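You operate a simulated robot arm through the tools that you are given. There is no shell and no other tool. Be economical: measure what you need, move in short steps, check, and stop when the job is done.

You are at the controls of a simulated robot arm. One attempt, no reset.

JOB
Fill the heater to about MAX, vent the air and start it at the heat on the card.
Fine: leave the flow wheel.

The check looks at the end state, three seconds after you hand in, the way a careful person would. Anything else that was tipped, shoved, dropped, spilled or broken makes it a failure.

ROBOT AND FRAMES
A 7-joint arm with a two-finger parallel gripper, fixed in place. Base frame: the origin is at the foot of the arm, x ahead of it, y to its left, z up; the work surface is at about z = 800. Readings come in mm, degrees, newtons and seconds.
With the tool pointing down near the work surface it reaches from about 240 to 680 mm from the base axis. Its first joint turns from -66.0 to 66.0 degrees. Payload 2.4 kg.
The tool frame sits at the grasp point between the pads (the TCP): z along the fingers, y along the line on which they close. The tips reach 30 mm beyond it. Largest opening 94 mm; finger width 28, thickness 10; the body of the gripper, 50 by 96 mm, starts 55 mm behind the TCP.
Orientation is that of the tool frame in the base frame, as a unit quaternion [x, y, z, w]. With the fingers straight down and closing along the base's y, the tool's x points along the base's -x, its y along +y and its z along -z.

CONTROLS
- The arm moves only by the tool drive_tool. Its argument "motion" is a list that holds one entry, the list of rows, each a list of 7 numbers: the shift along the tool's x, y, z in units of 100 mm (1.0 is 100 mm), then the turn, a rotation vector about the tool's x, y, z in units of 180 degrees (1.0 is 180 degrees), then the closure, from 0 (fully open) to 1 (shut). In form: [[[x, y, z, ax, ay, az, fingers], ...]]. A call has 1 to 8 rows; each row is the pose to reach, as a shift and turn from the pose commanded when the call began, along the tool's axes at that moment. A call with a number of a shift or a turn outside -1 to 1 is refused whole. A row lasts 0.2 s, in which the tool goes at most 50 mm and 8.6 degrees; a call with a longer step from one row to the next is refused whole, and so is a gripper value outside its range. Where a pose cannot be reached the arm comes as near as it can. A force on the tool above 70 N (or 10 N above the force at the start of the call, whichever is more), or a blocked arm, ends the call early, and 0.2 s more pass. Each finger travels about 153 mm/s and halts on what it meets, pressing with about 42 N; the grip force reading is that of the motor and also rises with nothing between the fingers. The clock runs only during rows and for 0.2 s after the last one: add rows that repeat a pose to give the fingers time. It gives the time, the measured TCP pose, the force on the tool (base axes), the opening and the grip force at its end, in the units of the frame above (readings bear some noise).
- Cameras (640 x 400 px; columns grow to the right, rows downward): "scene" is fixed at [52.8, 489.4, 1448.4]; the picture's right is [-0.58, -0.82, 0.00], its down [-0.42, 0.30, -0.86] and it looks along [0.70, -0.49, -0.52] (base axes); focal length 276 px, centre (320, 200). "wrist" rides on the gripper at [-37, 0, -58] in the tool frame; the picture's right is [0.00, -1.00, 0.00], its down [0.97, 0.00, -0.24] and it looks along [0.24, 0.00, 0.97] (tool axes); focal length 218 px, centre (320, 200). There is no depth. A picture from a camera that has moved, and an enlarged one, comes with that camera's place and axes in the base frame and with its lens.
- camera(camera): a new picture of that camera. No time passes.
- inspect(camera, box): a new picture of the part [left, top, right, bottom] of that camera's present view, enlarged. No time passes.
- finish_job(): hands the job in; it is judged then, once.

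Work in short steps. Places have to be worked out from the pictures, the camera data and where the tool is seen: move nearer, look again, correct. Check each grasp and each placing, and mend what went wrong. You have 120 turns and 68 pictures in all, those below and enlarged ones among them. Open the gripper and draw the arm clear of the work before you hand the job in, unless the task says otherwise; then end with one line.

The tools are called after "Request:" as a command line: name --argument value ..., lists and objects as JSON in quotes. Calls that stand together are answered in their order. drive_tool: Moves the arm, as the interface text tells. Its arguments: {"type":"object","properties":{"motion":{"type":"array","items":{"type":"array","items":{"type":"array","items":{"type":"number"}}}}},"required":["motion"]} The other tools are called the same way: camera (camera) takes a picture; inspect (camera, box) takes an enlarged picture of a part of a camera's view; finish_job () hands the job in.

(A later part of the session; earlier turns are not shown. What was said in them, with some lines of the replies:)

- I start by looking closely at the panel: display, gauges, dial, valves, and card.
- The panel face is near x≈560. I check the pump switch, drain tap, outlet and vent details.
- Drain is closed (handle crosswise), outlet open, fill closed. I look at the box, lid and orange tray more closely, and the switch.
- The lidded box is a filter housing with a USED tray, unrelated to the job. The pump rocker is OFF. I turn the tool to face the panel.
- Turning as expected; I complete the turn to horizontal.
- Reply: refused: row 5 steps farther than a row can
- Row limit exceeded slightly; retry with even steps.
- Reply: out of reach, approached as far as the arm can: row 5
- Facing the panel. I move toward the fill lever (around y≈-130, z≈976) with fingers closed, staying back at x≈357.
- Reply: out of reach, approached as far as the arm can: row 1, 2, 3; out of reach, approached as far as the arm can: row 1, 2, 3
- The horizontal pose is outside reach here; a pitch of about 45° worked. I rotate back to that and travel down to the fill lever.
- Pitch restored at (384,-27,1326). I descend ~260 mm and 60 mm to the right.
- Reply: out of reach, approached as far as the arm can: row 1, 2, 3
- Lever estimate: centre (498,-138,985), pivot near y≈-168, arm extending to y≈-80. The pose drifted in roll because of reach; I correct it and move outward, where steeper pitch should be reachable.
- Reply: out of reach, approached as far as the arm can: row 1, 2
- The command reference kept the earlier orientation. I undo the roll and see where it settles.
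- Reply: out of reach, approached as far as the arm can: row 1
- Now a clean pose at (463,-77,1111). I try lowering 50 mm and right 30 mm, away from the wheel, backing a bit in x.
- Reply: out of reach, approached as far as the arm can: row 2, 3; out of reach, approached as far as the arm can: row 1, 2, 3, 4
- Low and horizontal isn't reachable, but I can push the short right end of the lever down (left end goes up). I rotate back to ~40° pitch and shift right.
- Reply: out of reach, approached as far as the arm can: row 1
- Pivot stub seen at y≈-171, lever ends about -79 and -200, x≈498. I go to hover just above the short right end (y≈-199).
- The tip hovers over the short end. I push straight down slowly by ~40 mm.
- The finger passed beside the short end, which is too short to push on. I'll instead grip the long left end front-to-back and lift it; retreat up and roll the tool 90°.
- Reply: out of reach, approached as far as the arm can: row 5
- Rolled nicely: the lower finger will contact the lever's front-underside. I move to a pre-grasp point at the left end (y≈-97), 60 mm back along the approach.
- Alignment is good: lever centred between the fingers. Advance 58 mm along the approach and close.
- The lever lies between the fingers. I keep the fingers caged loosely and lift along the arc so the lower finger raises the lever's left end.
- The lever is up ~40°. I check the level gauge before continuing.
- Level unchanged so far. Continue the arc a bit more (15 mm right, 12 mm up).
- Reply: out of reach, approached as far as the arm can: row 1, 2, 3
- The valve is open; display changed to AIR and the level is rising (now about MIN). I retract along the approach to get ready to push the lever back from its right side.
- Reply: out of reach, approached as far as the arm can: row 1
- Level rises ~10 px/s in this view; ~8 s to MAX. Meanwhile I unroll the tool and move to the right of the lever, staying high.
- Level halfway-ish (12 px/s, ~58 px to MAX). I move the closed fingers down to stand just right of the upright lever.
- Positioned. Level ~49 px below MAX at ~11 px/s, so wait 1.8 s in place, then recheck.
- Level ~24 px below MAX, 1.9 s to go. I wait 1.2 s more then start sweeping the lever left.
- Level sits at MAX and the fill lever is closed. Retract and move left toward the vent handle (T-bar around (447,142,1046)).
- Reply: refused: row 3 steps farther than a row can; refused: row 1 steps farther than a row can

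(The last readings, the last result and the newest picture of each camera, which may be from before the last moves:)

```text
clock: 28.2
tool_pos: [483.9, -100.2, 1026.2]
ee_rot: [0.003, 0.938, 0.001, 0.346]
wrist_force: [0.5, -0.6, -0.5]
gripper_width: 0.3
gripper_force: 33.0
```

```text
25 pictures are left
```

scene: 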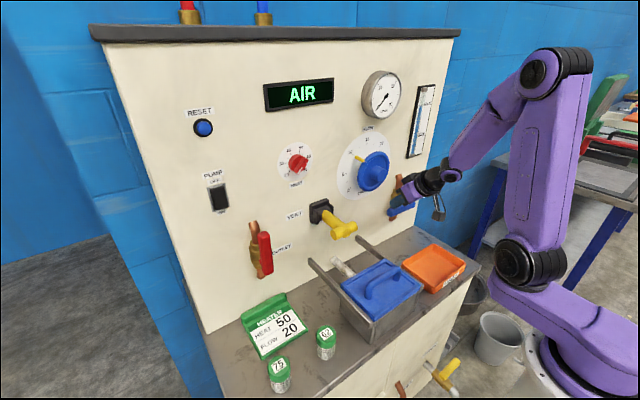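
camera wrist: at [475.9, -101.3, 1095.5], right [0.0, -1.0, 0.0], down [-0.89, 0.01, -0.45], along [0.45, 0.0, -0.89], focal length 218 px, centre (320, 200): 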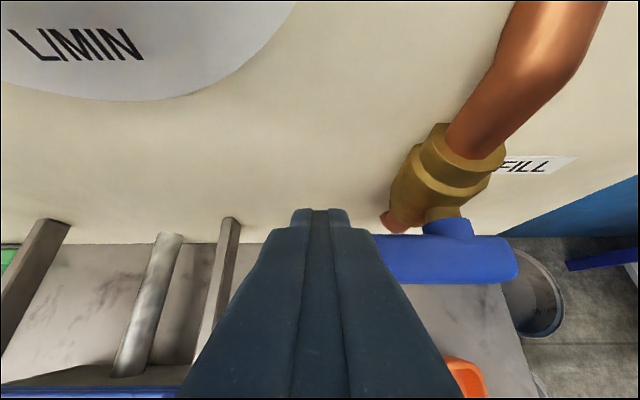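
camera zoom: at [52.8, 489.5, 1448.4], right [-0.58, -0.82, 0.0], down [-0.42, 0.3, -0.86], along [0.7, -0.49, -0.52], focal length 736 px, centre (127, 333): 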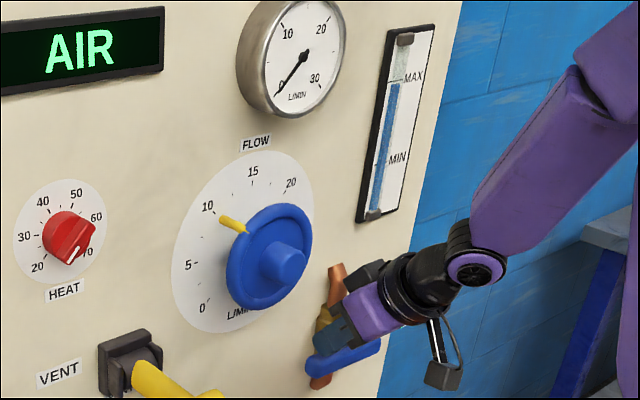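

Steps were slightly too long; resend with smaller rows.

Request:
drive_tool --motion '[[[0.1, 0, -0.4, 0, 0, 0, 1], [0.2, 0, -0.8, 0, 0, 0, 1], [0.2, 0.45, -0.9, 0, 0, 0, 1], [0.2, 0.9, -0.9, 0, 0, 0, 1]]]'

Request:
drive_tool --motion '[[[-0.1, 0.3, -0.25, 0, 0, 0, 1], [-0.2, 0.6, -0.5, 0, 0, 0, 1], [-0.3, 0.9, -0.7, 0, 0, 0, 1]]]'

```text
clock: 29.2
tool_pos: [412.4, -12.9, 1083.8]
ee_rot: [0.004, 0.938, 0.001, 0.346]
wrist_force: [-0.9, 0.0, 0.5]
gripper_width: 0.0
gripper_force: 32.9
```

```text
clock: 30.0
tool_pos: [388.3, 77.2, 1157.7]
ee_rot: [0.003, 0.938, 0.001, 0.346]
wrist_force: [0.9, 0.1, -0.6]
gripper_width: 0.2
gripper_force: 32.2
```

Now a closer view of the vent handle from the wrist.

Request:
camera --camera "wrist"

Request:
inspect --camera "scene" --box '[285, 190, 365, 250]'

```text
24 pictures are left
camera wrist: at [380.1, 77.4, 1226.6], right [-0.01, -1.0, 0.0], down [-0.89, 0.01, -0.45], along [0.45, 0.0, -0.89], focal length 218 px, centre (320, 200)
```

wrist: 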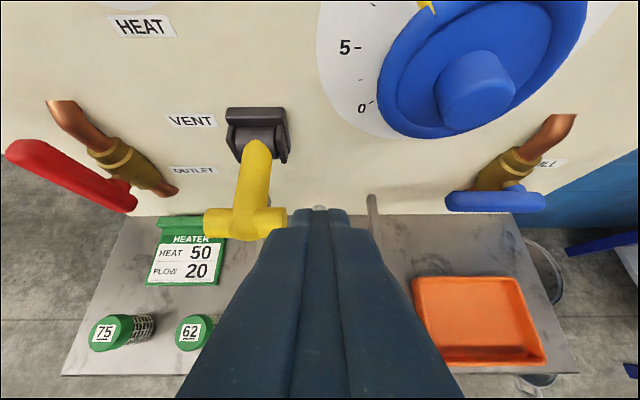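

```text
6.67 times, centred on (325, 220) of scene
camera zoom: at [52.8, 489.4, 1448.4], right [-0.58, -0.82, 0.0], down [-0.42, 0.3, -0.86], along [0.7, -0.49, -0.52], focal length 1839 px, centre (287, 67)
```

zoom: 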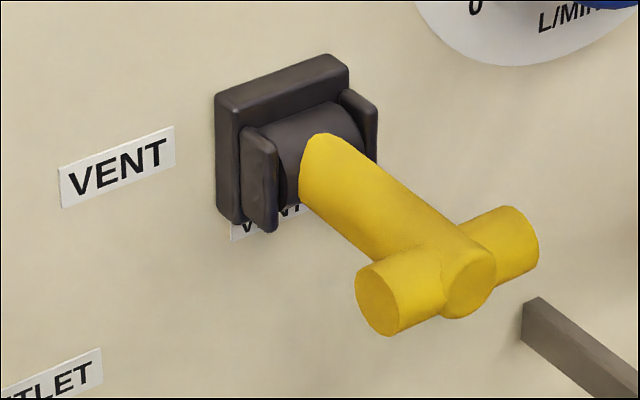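

A partly hidden label below the pivot reads like "VENT", so down should be the venting position. T-bar at about (454,144,1031). I hover closed fingers above it.

Request:
drive_tool --motion '[[[0, 0.45, 0.1, 0, 0, 0, 1], [0.02, 0.67, 0.48, 0, 0, 0, 1], [0.035, 0.67, 0.84, 0, 0, 0, 1]]]'

Request:
drive_tool --motion '[[[0.065, 0, 0.076, 0, 0, 0, 1], [0.13, 0, 0.152, 0, 0, 0, 1], [0.18, 0, 0.24, 0, 0, 0, 1], [0.23, 0, 0.33, 0, 0, 0, 1]]]'

Request:
camera --camera "scene"

```text
clock: 30.8
tool_pos: [442.1, 132.1, 1079.1]
ee_rot: [-0.002, 0.936, 0.013, 0.352]
wrist_force: [-2.8, -0.1, 2.0]
gripper_width: 0.0
gripper_force: 32.9
out of reach, approached as far as the arm can: row 1, 2, 3
```

```text
clock: 31.8
tool_pos: [445.7, 145.7, 1057.0]
ee_rot: [0.004, 0.938, -0.001, 0.347]
wrist_force: [2.0, 0.3, 6.5]
gripper_width: 0.1
gripper_force: 32.7
out of reach, approached as far as the arm can: row 1, 2, 4
```

```text
22 pictures are left
```

scene: 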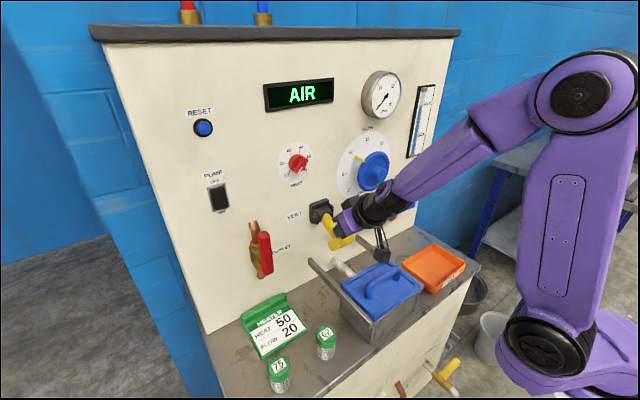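

Contact felt (6 N up). I push further down while easing pitch to 25° to stay in reach, following the handle slightly forward.

Request:
drive_tool --motion '[[[0.03, 0, 0.1, 0, 0.03, 0, 1], [0.065, 0, 0.2, 0, 0.06, 0, 1], [0.1, 0, 0.3, 0, 0.083, 0, 1], [0.13, 0, 0.41, 0, 0.083, 0, 1]]]'

Request:
camera --camera "scene"

```text
clock: 32.3
tool_pos: [447.6, 147.0, 1052.3]
ee_rot: [-0.028, 0.947, -0.01, 0.321]
wrist_force: [-40.2, -3.8, 39.5]
gripper_width: 0.0
gripper_force: 33.1
out of reach, approached as far as the arm can: row 1
stopped in row 2: the force on the tool passed its limit (the readings are from after the stop); the commanded pose is now the measured one
```

```text
21 pictures are left
```

scene: 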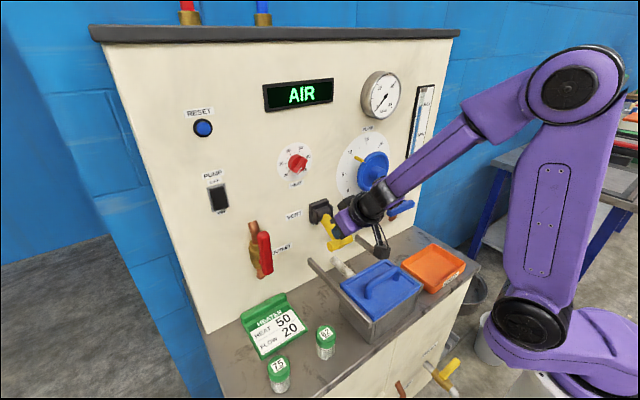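

High force stopped it. I zoom in to see whether the vent handle moved at all, and what's by the label.

Request:
inspect --camera "scene" --box '[285, 180, 405, 270]'

Request:
inspect --camera "wrist" --box '[160, 60, 480, 260]'

```text
4.44 times, centred on (345, 225) of scene
camera zoom: at [50.9, 489.2, 1448.6], right [-0.58, -0.82, 0.0], down [-0.42, 0.3, -0.86], along [0.7, -0.49, -0.52], focal length 1226 px, centre (209, 89)
```

zoom: 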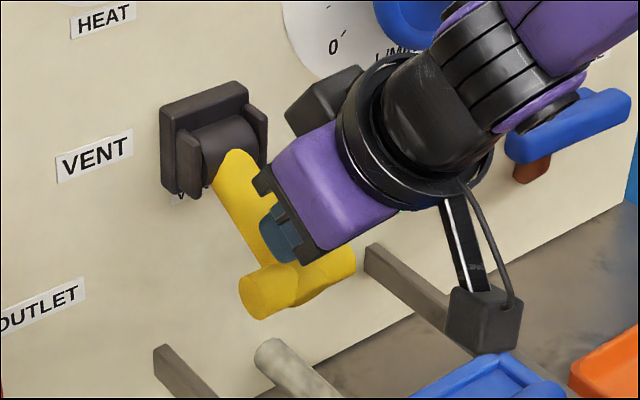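

```text
2.00 times, centred on (320, 160) of wrist
camera zoom: at [443.6, 148.5, 1121.3], right [0.05, -1.0, 0.04], down [-0.92, -0.06, -0.4], along [0.4, -0.02, -0.92], focal length 436 px, centre (320, 280)
```

zoom: 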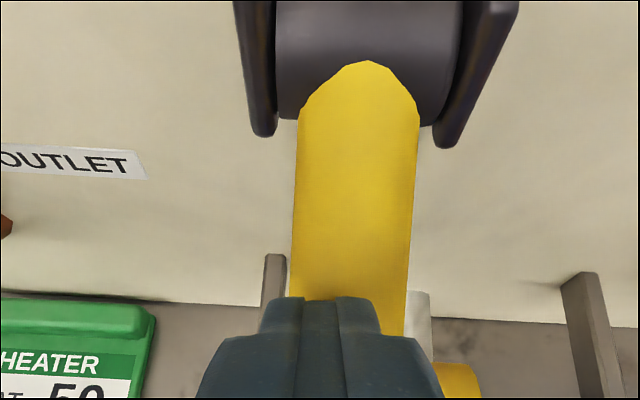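

The handle has rotated down ~15-20° and resists along its swing direction. I press on gently along the swing (tool z) in small steps.

Request:
drive_tool --motion '[[[0, 0, 0.03, 0, 0, 0, 1], [0, 0, 0.06, 0, 0, 0, 1], [0, 0, 0.09, 0, 0, 0, 1], [0, 0, 0.12, 0, 0, 0, 1], [0, 0, 0.15, 0, 0, 0, 1]]]'

Request:
inspect --camera "scene" --box '[260, 70, 440, 270]'

```text
clock: 32.6
tool_pos: [447.2, 146.2, 1050.7]
ee_rot: [-0.029, 0.946, -0.011, 0.322]
wrist_force: [-40.0, -5.3, 38.9]
gripper_width: 0.0
gripper_force: 32.7
stopped in row 1: the force on the tool passed its limit (the readings are from after the stop); the commanded pose is now the measured one
```

```text
2.00 times, centred on (350, 170) of scene
camera zoom: at [51.0, 489.1, 1448.6], right [-0.58, -0.82, 0.0], down [-0.42, 0.3, -0.86], along [0.7, -0.49, -0.52], focal length 552 px, centre (260, 260)
```

zoom: 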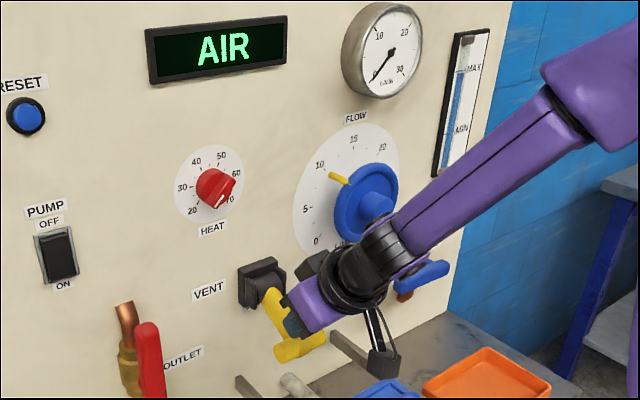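

It feels like an end stop. I relieve the force slightly, hold for a second and see whether the display clears.

Request:
drive_tool --motion '[[[0, 0, -0.02, 0, 0, 0, 1], [0, 0, -0.02, 0, 0, 0, 1], [0, 0, -0.02, 0, 0, 0, 1], [0, 0, -0.02, 0, 0, 0, 1], [0, 0, -0.02, 0, 0, 0, 1], [0, 0, -0.02, 0, 0, 0, 1]]]'

Request:
inspect --camera "scene" --box '[260, 70, 440, 270]'

```text
clock: 34.0
tool_pos: [448.8, 146.7, 1052.9]
ee_rot: [-0.027, 0.946, -0.01, 0.323]
wrist_force: [-20.1, 0.2, 26.9]
gripper_width: 0.2
gripper_force: 32.8
```

```text
2.00 times, centred on (350, 170) of scene
camera zoom: at [51.8, 489.3, 1448.5], right [-0.58, -0.82, 0.0], down [-0.42, 0.3, -0.86], along [0.7, -0.49, -0.52], focal length 552 px, centre (260, 260)
```

zoom: 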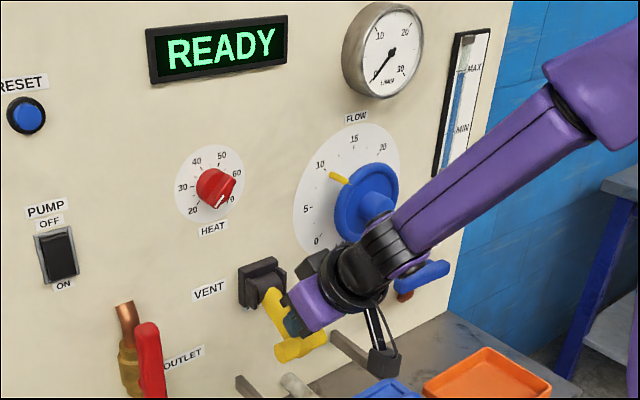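

Display says READY: the air is out. I release the vent handle by retracting up and back, then check whether it springs shut.

Request:
drive_tool --motion '[[[0, 0, -0.2, 0, 0, 0, 1], [0, 0, -0.5, 0, 0, 0, 1], [0, 0, -0.9, 0, 0, 0, 1], [0, 0, -0.95, 0, 0, 0, 1]]]'

Request:
inspect --camera "scene" --box '[260, 70, 440, 270]'

```text
clock: 35.0
tool_pos: [390.1, 146.7, 1127.8]
ee_rot: [-0.028, 0.947, -0.011, 0.321]
wrist_force: [-0.2, 1.0, 0.9]
gripper_width: 0.0
gripper_force: 33.3
```

```text
2.00 times, centred on (350, 170) of scene
camera zoom: at [52.8, 489.4, 1448.4], right [-0.58, -0.82, 0.0], down [-0.42, 0.3, -0.86], along [0.7, -0.49, -0.52], focal length 552 px, centre (260, 260)
```

zoom: 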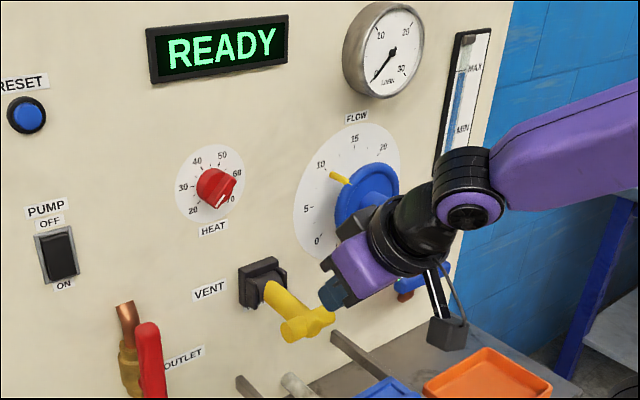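

Vent sprang back and READY holds. Next, the heat knob at about (540,207,1202): I move up/left in front of it and pitch up for a frontal look.

Request:
drive_tool --motion '[[[-0.22, 0.18, -0.29, 0, 0, 0.019, 1], [-0.44, 0.36, -0.58, 0, 0, 0.019, 0.5], [-0.67, 0.55, -0.872, 0, 0, 0.019, 0.3]]]'

Request:
drive_tool --motion '[[[0, 0, 0, 0, -0.046, 0, 0.3], [0, 0, 0, 0, -0.092, 0, 0.3], [0, 0, 0, 0, -0.138, 0, 0.3], [0, 0, 0, 0, -0.184, 0, 0.3], [0, 0, 0, 0, -0.23, 0, 0.3], [0, 0, 0, 0, -0.25, 0, 0.3]]]'

Request:
camera --camera "wrist"

```text
clock: 35.9
tool_pos: [393.0, 204.1, 1236.1]
ee_rot: [0.001, 0.947, -0.001, 0.321]
wrist_force: [0.2, -0.8, -0.8]
gripper_width: 65.9
gripper_force: 0.2
```

```text
clock: 37.2
tool_pos: [390.5, 205.9, 1236.3]
ee_rot: [0.001, 0.758, -0.001, 0.652]
wrist_force: [-0.4, 0.7, 0.7]
gripper_width: 66.1
gripper_force: 0.1
```

```text
15 pictures are left
camera wrist: at [340.4, 206.2, 1282.4], right [0.0, -1.0, 0.0], down [-0.38, 0.0, -0.92], along [0.92, 0.0, -0.38], focal length 218 px, centre (320, 200)
```

wrist: 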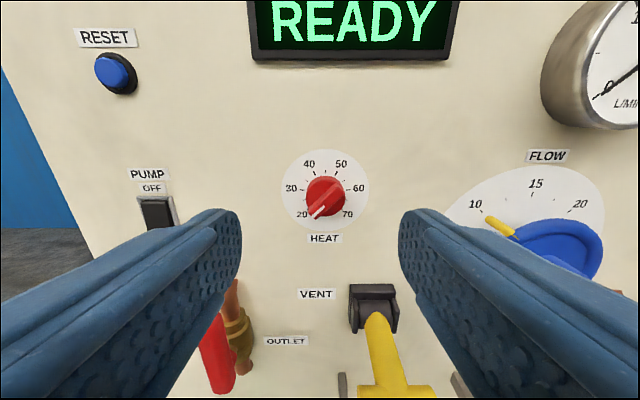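

Frontal view works (pitch 81°). Zoom in on the dial to read the pointer.

Request:
inspect --camera "wrist" --box '[270, 140, 380, 250]'

```text
3.64 times, centred on (325, 195) of wrist
camera zoom: at [340.4, 206.2, 1282.4], right [0.0, -1.0, 0.0], down [-0.38, 0.0, -0.92], along [0.92, 0.0, -0.38], focal length 794 px, centre (302, 218)
```

zoom: 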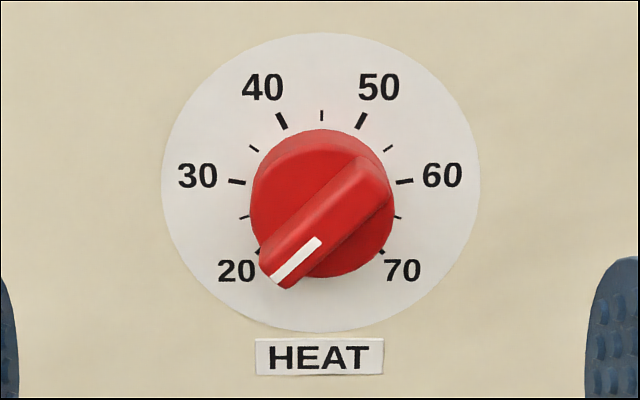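

Pointer is at 20; scale is 54° per 10, so it needs 162° clockwise. I square up in front of the knob (y≈201, z≈1203) and roll +45° to match its bar.

Request:
drive_tool --motion '[[[0.12, -0.02, 0.27, 0, -0.025, 0, 0.3], [0.25, -0.05, 0.54, 0, -0.048, 0, 0.3], [0.25, -0.05, 0.54, 0, -0.048, 0, 0.3]]]'

Request:
drive_tool --motion '[[[0, 0, 0, 0, 0, 0.045, 0.3], [0, 0, 0, 0, 0, 0.09, 0.3], [0, 0, 0, 0, 0, 0.135, 0.3], [0, 0, 0, 0, 0, 0.18, 0.3], [0, 0, 0, 0, 0, 0.225, 0.3], [0, 0, 0, 0, 0, 0.25, 0.4]]]'

```text
clock: 38.0
tool_pos: [440.0, 201.8, 1203.3]
ee_rot: [0.001, 0.699, -0.001, 0.715]
wrist_force: [-0.5, -0.1, 0.4]
gripper_width: 65.6
gripper_force: 0.0
```

```text
clock: 39.0
tool_pos: [510.8, 61.2, 1210.4]
ee_rot: [0.314, 0.62, -0.028, 0.719]
wrist_force: [-66.4, 3.7, 10.1]
gripper_width: 53.8
gripper_force: 0.1
out of reach, approached as far as the arm can: row 2, 3, 4
stopped in row 4: the force on the tool passed its limit (the readings are from after the stop); the commanded pose is now the measured one
```

The arm swung unexpectedly to y=61 and met something near the flow dial. I look before moving.

Request:
camera --camera "scene"

```text
13 pictures are left
```

scene: 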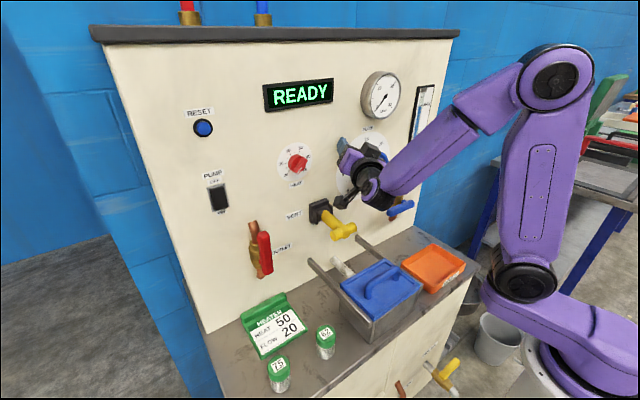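

I retract straight back from the panel (base -x).

Request:
drive_tool --motion '[[[-0.046, -0.086, -0.175, 0, 0, 0, 0.4], [-0.092, -0.172, -0.35, 0, 0, 0, 0.4], [-0.138, -0.258, -0.525, 0, 0, 0, 0.4], [-0.184, -0.344, -0.7, 0, 0, 0, 0.4]]]'

Request:
inspect --camera "scene" --box '[265, 125, 405, 225]'

```text
clock: 40.0
tool_pos: [434.0, 60.6, 1208.6]
ee_rot: [0.313, 0.623, -0.028, 0.716]
wrist_force: [0.0, 0.1, -0.2]
gripper_width: 56.5
gripper_force: 0.0
```

```text
4.00 times, centred on (335, 175) of scene
camera zoom: at [52.8, 489.5, 1448.4], right [-0.58, -0.82, 0.0], down [-0.42, 0.3, -0.86], along [0.7, -0.49, -0.52], focal length 1103 px, centre (260, 300)
```

zoom: 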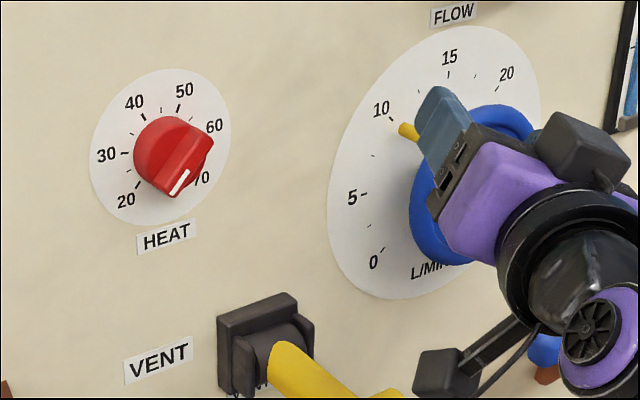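

The wheel pointer is unchanged (still at ~10). Positive roll isn't available here, so I'll turn the knob by pushing its bar with closed fingers around a circle, without rolling. First back to the known-good pose near (394,186,1236), pitch 80°.

Request:
drive_tool --motion '[[[-0.09, -0.17, -0.35, 0, 0, 0, 1], [-0.06, 0.015, -0.45, -0.024, 0.016, -0.024, 1], [-0.03, 0.2, -0.55, -0.048, 0.032, -0.048, 1], [0, 0.385, -0.65, -0.072, 0.048, -0.072, 1], [0.03, 0.57, -0.75, -0.097, 0.064, -0.096, 1], [0.065, 0.755, -0.85, -0.121, 0.08, -0.12, 1], [0.1, 0.94, -0.95, -0.145, 0.096, -0.144, 1]]]'

```text
clock: 41.6
tool_pos: [395.9, 186.1, 1235.6]
ee_rot: [-0.001, 0.765, 0.0, 0.644]
wrist_force: [-1.3, -0.3, 0.8]
gripper_width: 0.1
gripper_force: 32.8
```

Back in a clean pose. Now to horizontal, standing off in front of a point just above the knob (y≈208, z≈1238).

Request:
drive_tool --motion '[[[-0.04, 0.07, 0.21, 0, -0.02, 0, 1], [-0.08, 0.14, 0.42, 0, -0.04, 0, 1], [-0.13, 0.22, 0.63, 0, -0.0555, 0, 1], [-0.13, 0.22, 0.63, 0, -0.0555, 0, 1]]]'

```text
clock: 42.6
tool_pos: [460.7, 205.9, 1238.5]
ee_rot: [0.001, 0.706, -0.001, 0.709]
wrist_force: [0.7, 1.5, 0.3]
gripper_width: 0.2
gripper_force: 32.6
```

Advance 49 mm so the tip reaches bar depth (x≈540), then look.

Request:
drive_tool --motion '[[[0, 0, 0.2, 0, 0, 0, 1], [0, 0, 0.4, 0, 0, 0, 1], [0, 0, 0.49, 0, 0, 0, 1], [0, 0, 0.49, 0, 0, 0, 1]]]'

Request:
inspect --camera "scene" --box '[250, 120, 350, 200]'

```text
clock: 43.6
tool_pos: [509.3, 206.6, 1237.0]
ee_rot: [0.001, 0.706, -0.001, 0.708]
wrist_force: [-0.5, 0.5, 0.0]
gripper_width: 0.4
gripper_force: 32.8
```

```text
5.00 times, centred on (300, 160) of scene
camera zoom: at [52.8, 489.4, 1448.4], right [-0.58, -0.82, 0.0], down [-0.42, 0.3, -0.86], along [0.7, -0.49, -0.52], focal length 1379 px, centre (420, 400)
```

zoom: 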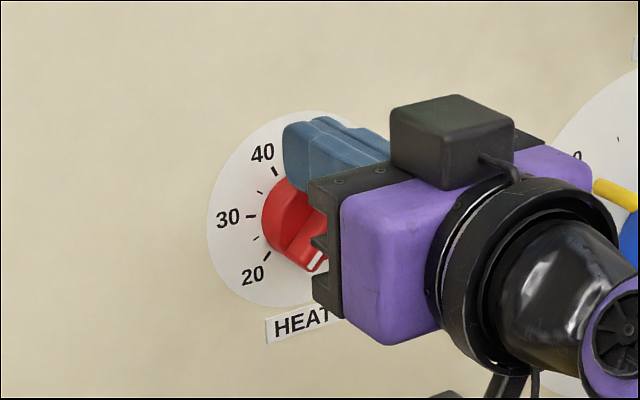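

The tip is above the knob next to the bar. I now sweep clockwise: push the bar's upper-right end right and down in small steps.

Request:
drive_tool --motion '[[[0.047, -0.025, 0, 0, 0, 0, 1], [0.047, -0.1, 0, 0, 0, 0, 1], [0.077, -0.177, 0, 0, 0, 0, 1], [0.137, -0.24, 0, 0, 0, 0, 1], [0.17, -0.291, 0, 0, 0, 0, 1], [0.227, -0.332, 0, 0, 0, 0, 1]]]'

Request:
camera --camera "wrist"

```text
clock: 45.0
tool_pos: [510.4, 171.1, 1213.8]
ee_rot: [0.003, 0.708, -0.004, 0.706]
wrist_force: [2.5, -17.0, -0.1]
gripper_width: 0.0
gripper_force: 33.4
```

```text
10 pictures are left
camera wrist: at [452.6, 171.4, 1251.8], right [-0.01, -1.0, 0.0], down [-0.24, 0.0, -0.97], along [0.97, -0.01, -0.24], focal length 218 px, centre (320, 200)
```

wrist: 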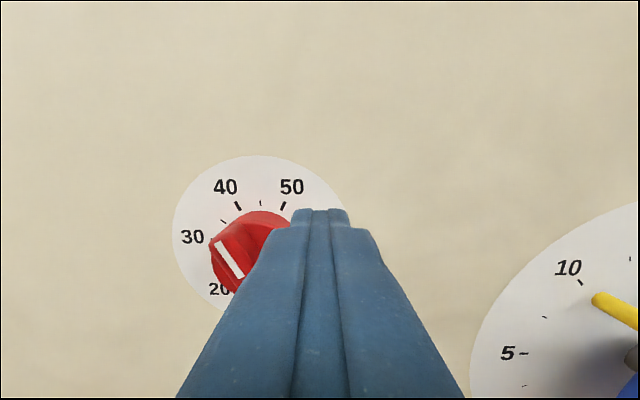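

The knob turns: pointer is now at about -38° (≈38 on the scale). Another ~65° clockwise needed; continue around the right side and downward.

Request:
drive_tool --motion '[[[0.08, 0.01, 0, 0, 0, 0, 1], [0.153, 0.017, 0, 0, 0, 0, 1], [0.229, 0.062, 0, 0, 0, 0, 1], [0.26, 0.1, 0, 0, 0, 0, 1]]]'

Request:
inspect --camera "wrist" --box '[160, 100, 360, 300]'

```text
clock: 46.0
tool_pos: [509.5, 173.4, 1189.4]
ee_rot: [0.013, 0.706, -0.008, 0.708]
wrist_force: [-29.5, -48.1, 4.3]
gripper_width: 0.0
gripper_force: 33.0
```

```text
2.00 times, centred on (260, 200) of wrist
camera zoom: at [452.5, 174.0, 1227.4], right [-0.03, -1.0, -0.01], down [-0.24, 0.01, -0.97], along [0.97, -0.03, -0.24], focal length 436 px, centre (440, 200)
```

zoom: 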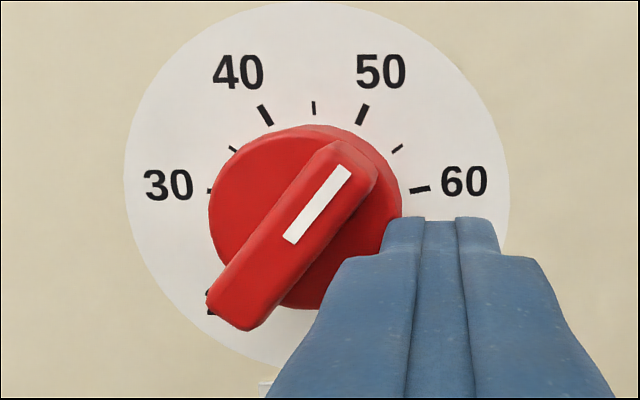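

Pointer at ~36°, slight overshoot past 50 (27°). I back the finger off, move up along the right side with the tip shallower, nudge the pointer end left a few mm, then back away.

Request:
drive_tool --motion '[[[0, -0.135, -0.06, 0, 0, 0, 1], [-0.185, -0.135, -0.06, 0, 0, 0, 1], [-0.355, -0.135, -0.06, 0, 0, 0, 1], [-0.355, -0.075, -0.06, 0, 0, 0, 1], [-0.355, -0.045, -0.06, 0, 0, 0, 1], [-0.355, -0.045, -0.06, 0, 0, 0, 1], [-0.355, -0.135, -0.06, 0, 0, 0, 1]]]'

Request:
inspect --camera "wrist" --box '[140, 170, 340, 370]'

```text
clock: 47.6
tool_pos: [501.7, 171.0, 1226.6]
ee_rot: [0.0, 0.707, 0.0, 0.707]
wrist_force: [0.6, 0.1, 0.2]
gripper_width: 0.0
gripper_force: 33.1
```

```text
2.00 times, centred on (240, 270) of wrist
camera zoom: at [445.0, 170.8, 1263.1], right [0.0, -1.0, 0.0], down [-0.24, 0.0, -0.97], along [0.97, 0.0, -0.24], focal length 436 px, centre (480, 60)
```

zoom: 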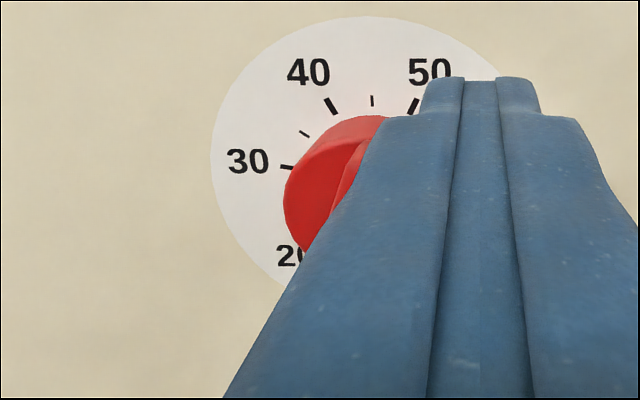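

Knob is hidden behind the fingers. I retract and move left to y≈260, from where both the knob and pump switch should be visible.

Request:
drive_tool --motion '[[[0, -0.05, -0.35, 0, 0, 0, 1], [0, -0.05, -0.7, 0, 0, 0, 1], [0, 0.4, -0.7, 0, 0, 0, 1], [0, 0.85, -0.7, 0, 0, 0, 1], [0, 0.95, -0.7, 0, 0, 0, 1]]]'

Request:
camera --camera "wrist"

```text
clock: 48.8
tool_pos: [433.7, 265.1, 1225.5]
ee_rot: [0.0, 0.707, -0.001, 0.708]
wrist_force: [0.4, -0.4, 0.2]
gripper_width: 0.2
gripper_force: 32.9
```

```text
7 pictures are left
camera wrist: at [376.0, 264.7, 1262.8], right [0.0, -1.0, 0.0], down [-0.24, 0.0, -0.97], along [0.97, 0.0, -0.24], focal length 218 px, centre (320, 200)
```

wrist: 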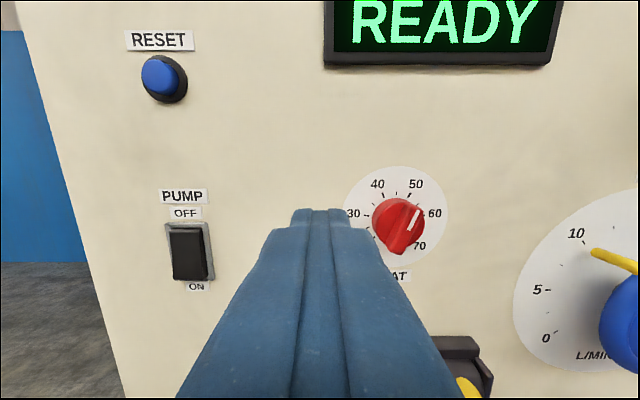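

Zoom on the dial to read the pointer angle.

Request:
inspect --camera "wrist" --box '[340, 160, 460, 270]'

```text
3.64 times, centred on (400, 215) of wrist
camera zoom: at [376.0, 264.7, 1262.8], right [0.0, -1.0, 0.0], down [-0.24, 0.0, -0.97], along [0.97, 0.0, -0.24], focal length 794 px, centre (29, 146)
```

zoom: 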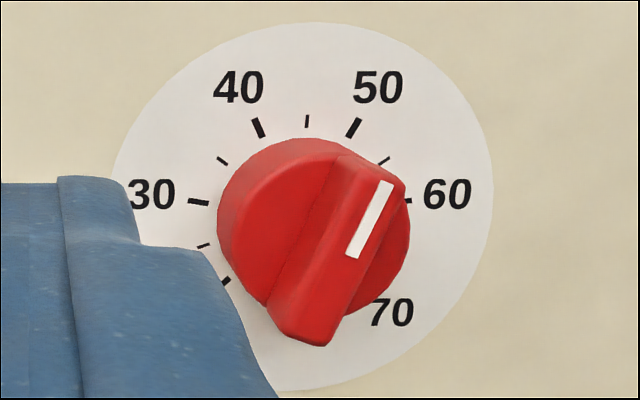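

Pointer reads ~25° ≈ 50 (49.6). Good. Now the pump rocker: its ON half is at about (y 376, z 1155). I move over in two checked steps.

Request:
drive_tool --motion '[[[0.15, 0.3, 0, 0, 0, 0, 1], [0.35, 0.6, 0, 0, 0, 0, 1], [0.35, 0.6, 0, 0, 0, 0, 1]]]'

```text
clock: 49.6
tool_pos: [434.1, 324.4, 1189.7]
ee_rot: [0.001, 0.707, -0.001, 0.708]
wrist_force: [0.3, 0.1, -1.0]
gripper_width: 0.3
gripper_force: 33.0
```

Request:
drive_tool --motion '[[[0.12, 0.25, 0, 0, 0, 0, 1], [0.25, 0.52, 0.1, 0, 0, 0, 1], [0.34, 0.52, 0.36, 0, 0, 0, 1], [0.34, 0.52, 0.36, 0, 0, 0, 1]]]'

Request:
camera --camera "wrist"

```text
clock: 50.6
tool_pos: [470.4, 377.2, 1154.0]
ee_rot: [0.002, 0.707, -0.002, 0.708]
wrist_force: [0.6, 0.3, -0.1]
gripper_width: 0.0
gripper_force: 32.9
```

```text
5 pictures are left
camera wrist: at [413.6, 377.3, 1192.2], right [0.0, -1.0, 0.0], down [-0.24, 0.0, -0.97], along [0.97, 0.0, -0.24], focal length 218 px, centre (320, 200)
```

wrist: 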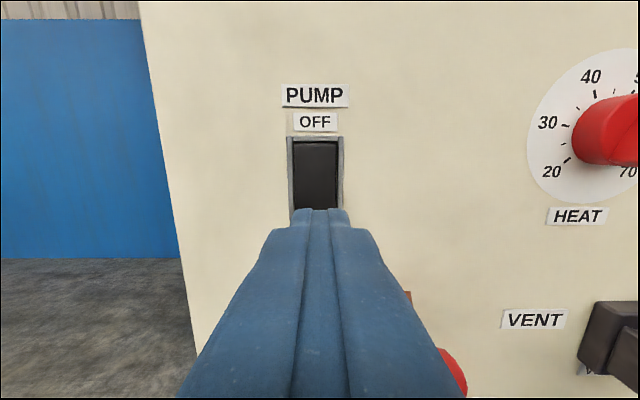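

Aligned with the rocker. I advance slowly and press the ON (lower) half.

Request:
drive_tool --motion '[[[0, 0, 0.2, 0, 0, 0, 1], [0, 0, 0.32, 0, 0, 0, 1], [0, 0, 0.38, 0, 0, 0, 1], [0, 0, 0.43, 0, 0, 0, 1], [0, 0, 0.48, 0, 0, 0, 1], [0, 0, 0.52, 0, 0, 0, 1], [0, 0, 0.55, 0, 0, 0, 1]]]'

```text
clock: 52.1
tool_pos: [515.6, 377.5, 1154.8]
ee_rot: [0.001, 0.708, -0.002, 0.706]
wrist_force: [-20.8, -8.4, 2.1]
gripper_width: 0.0
gripper_force: 33.1
stopped in row 7: the force on the tool passed its limit (the readings are from after the stop); the commanded pose is now the measured one
```

Pressed firmly at x≈546. Retract straight back, then view the panel.

Request:
drive_tool --motion '[[[0, 0, -0.3, 0, 0, 0, 1], [0, 0, -0.6, 0, 0, 0, 1], [0, 0, -0.95, 0, 0, 0, 1], [0, 0, -0.95, 0, 0, 0, 0.5]]]'

Request:
camera --camera "scene"

```text
clock: 53.1
tool_pos: [422.5, 377.7, 1153.9]
ee_rot: [0.0, 0.708, -0.002, 0.706]
wrist_force: [0.0, -0.4, 0.3]
gripper_width: 47.1
gripper_force: 0.1
```

```text
4 pictures are left
```

scene: 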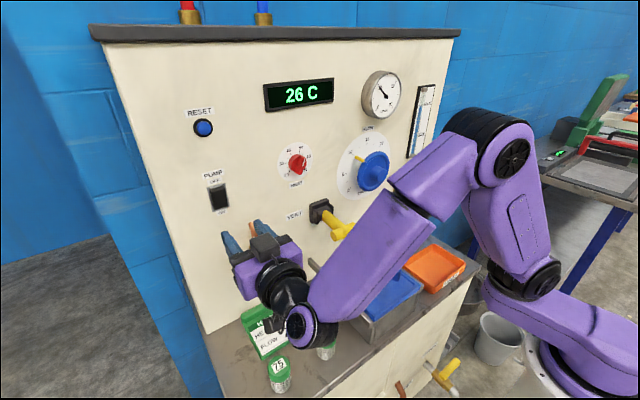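

The pump is running: display 26 C, flow showing. I open the gripper and draw the arm up and clear, then check level, heat and flow.

Request:
drive_tool --motion '[[[-0.2, -0.1, -0.1, 0, 0, 0, 0.2], [-0.5, -0.3, -0.2, 0, 0, 0, 0], [-0.85, -0.5, -0.25, 0, 0, 0, 0], [-0.95, -0.7, -0.3, 0, 0, 0, 0], [-0.95, -0.7, -0.3, 0, 0, 0, 0], [-0.95, -0.7, -0.3, 0, 0, 0, 0]]]'

Request:
inspect --camera "scene" --box '[260, 70, 440, 210]'

```text
clock: 54.5
tool_pos: [393.4, 309.4, 1250.5]
ee_rot: [0.001, 0.708, -0.002, 0.707]
wrist_force: [0.2, 0.7, -0.5]
gripper_width: 93.8
gripper_force: 0.0
```

```text
2.86 times, centred on (350, 140) of scene
camera zoom: at [52.8, 489.4, 1448.4], right [-0.58, -0.82, 0.0], down [-0.42, 0.3, -0.86], along [0.7, -0.49, -0.52], focal length 788 px, centre (234, 371)
```

zoom: 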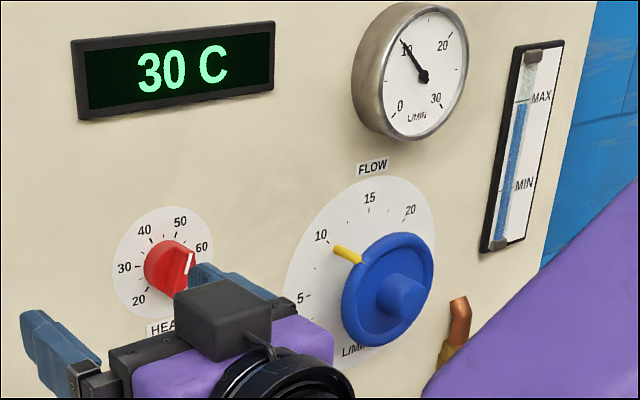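

All good: level at MAX, flow wheel untouched at 10, temperature climbing. I wait a few seconds to see where the temperature settles.

Request:
drive_tool --motion '[[[0, 0, -0.1, 0, 0, 0, 0], [0, 0, -0.2, 0, 0, 0, 0], [0, 0, -0.2, 0, 0, 0, 0], [0, 0, -0.2, 0, 0, 0, 0], [0, 0, -0.2, 0, 0, 0, 0], [0, 0, -0.2, 0, 0, 0, 0], [0, 0, -0.2, 0, 0, 0, 0], [0, 0, -0.2, 0, 0, 0, 0]]]'

Request:
drive_tool --motion '[[[0, 0, 0, 0, 0, 0, 0], [0, 0, 0, 0, 0, 0, 0], [0, 0, 0, 0, 0, 0, 0], [0, 0, 0, 0, 0, 0, 0], [0, 0, 0, 0, 0, 0, 0], [0, 0, 0, 0, 0, 0, 0], [0, 0, 0, 0, 0, 0, 0], [0, 0, 0, 0, 0, 0, 0]]]'

Request:
drive_tool --motion '[[[0, 0, 0, 0, 0, 0, 0], [0, 0, 0, 0, 0, 0, 0], [0, 0, 0, 0, 0, 0, 0], [0, 0, 0, 0, 0, 0, 0], [0, 0, 0, 0, 0, 0, 0], [0, 0, 0, 0, 0, 0, 0], [0, 0, 0, 0, 0, 0, 0], [0, 0, 0, 0, 0, 0, 0]]]'

Request:
drive_tool --motion '[[[0, 0, 0, 0, 0, 0, 0], [0, 0, 0, 0, 0, 0, 0], [0, 0, 0, 0, 0, 0, 0], [0, 0, 0, 0, 0, 0, 0], [0, 0, 0, 0, 0, 0, 0], [0, 0, 0, 0, 0, 0, 0], [0, 0, 0, 0, 0, 0, 0], [0, 0, 0, 0, 0, 0, 0]]]'

Request:
camera --camera "scene"

```text
clock: 56.3
tool_pos: [372.8, 309.7, 1249.5]
ee_rot: [0.002, 0.708, -0.003, 0.706]
wrist_force: [-0.4, -0.3, 0.0]
gripper_width: 94.0
gripper_force: 0.0
```

```text
clock: 58.1
tool_pos: [372.7, 308.7, 1249.3]
ee_rot: [0.001, 0.708, -0.003, 0.706]
wrist_force: [-0.4, 0.0, 0.0]
gripper_width: 94.1
gripper_force: 0.1
```

```text
clock: 59.9
tool_pos: [372.3, 308.4, 1249.3]
ee_rot: [0.001, 0.708, -0.002, 0.707]
wrist_force: [1.0, 0.1, 0.3]
gripper_width: 94.0
gripper_force: 0.1
```

```text
clock: 61.7
tool_pos: [373.7, 308.5, 1248.6]
ee_rot: [0.001, 0.709, -0.003, 0.706]
wrist_force: [0.1, 0.3, 0.3]
gripper_width: 94.1
gripper_force: 0.0
```

```text
2 pictures are left
```

scene: 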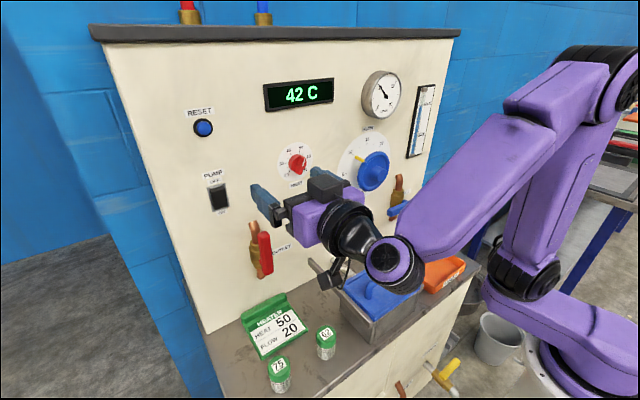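

The heater runs steadily at 42 C and is still rising toward 50. The arm is clear with the gripper open, so I hand in.

Request:
finish_job

```text
The job is handed in.
```

The heater is filled to MAX, the air is vented, and the pump is on with the heat knob at about 50. The display read 42 C and was still rising when I handed in. The flow wheel is unchanged at about 10, even though a finger bumped the flow dial area once while I was lining up on the knob.
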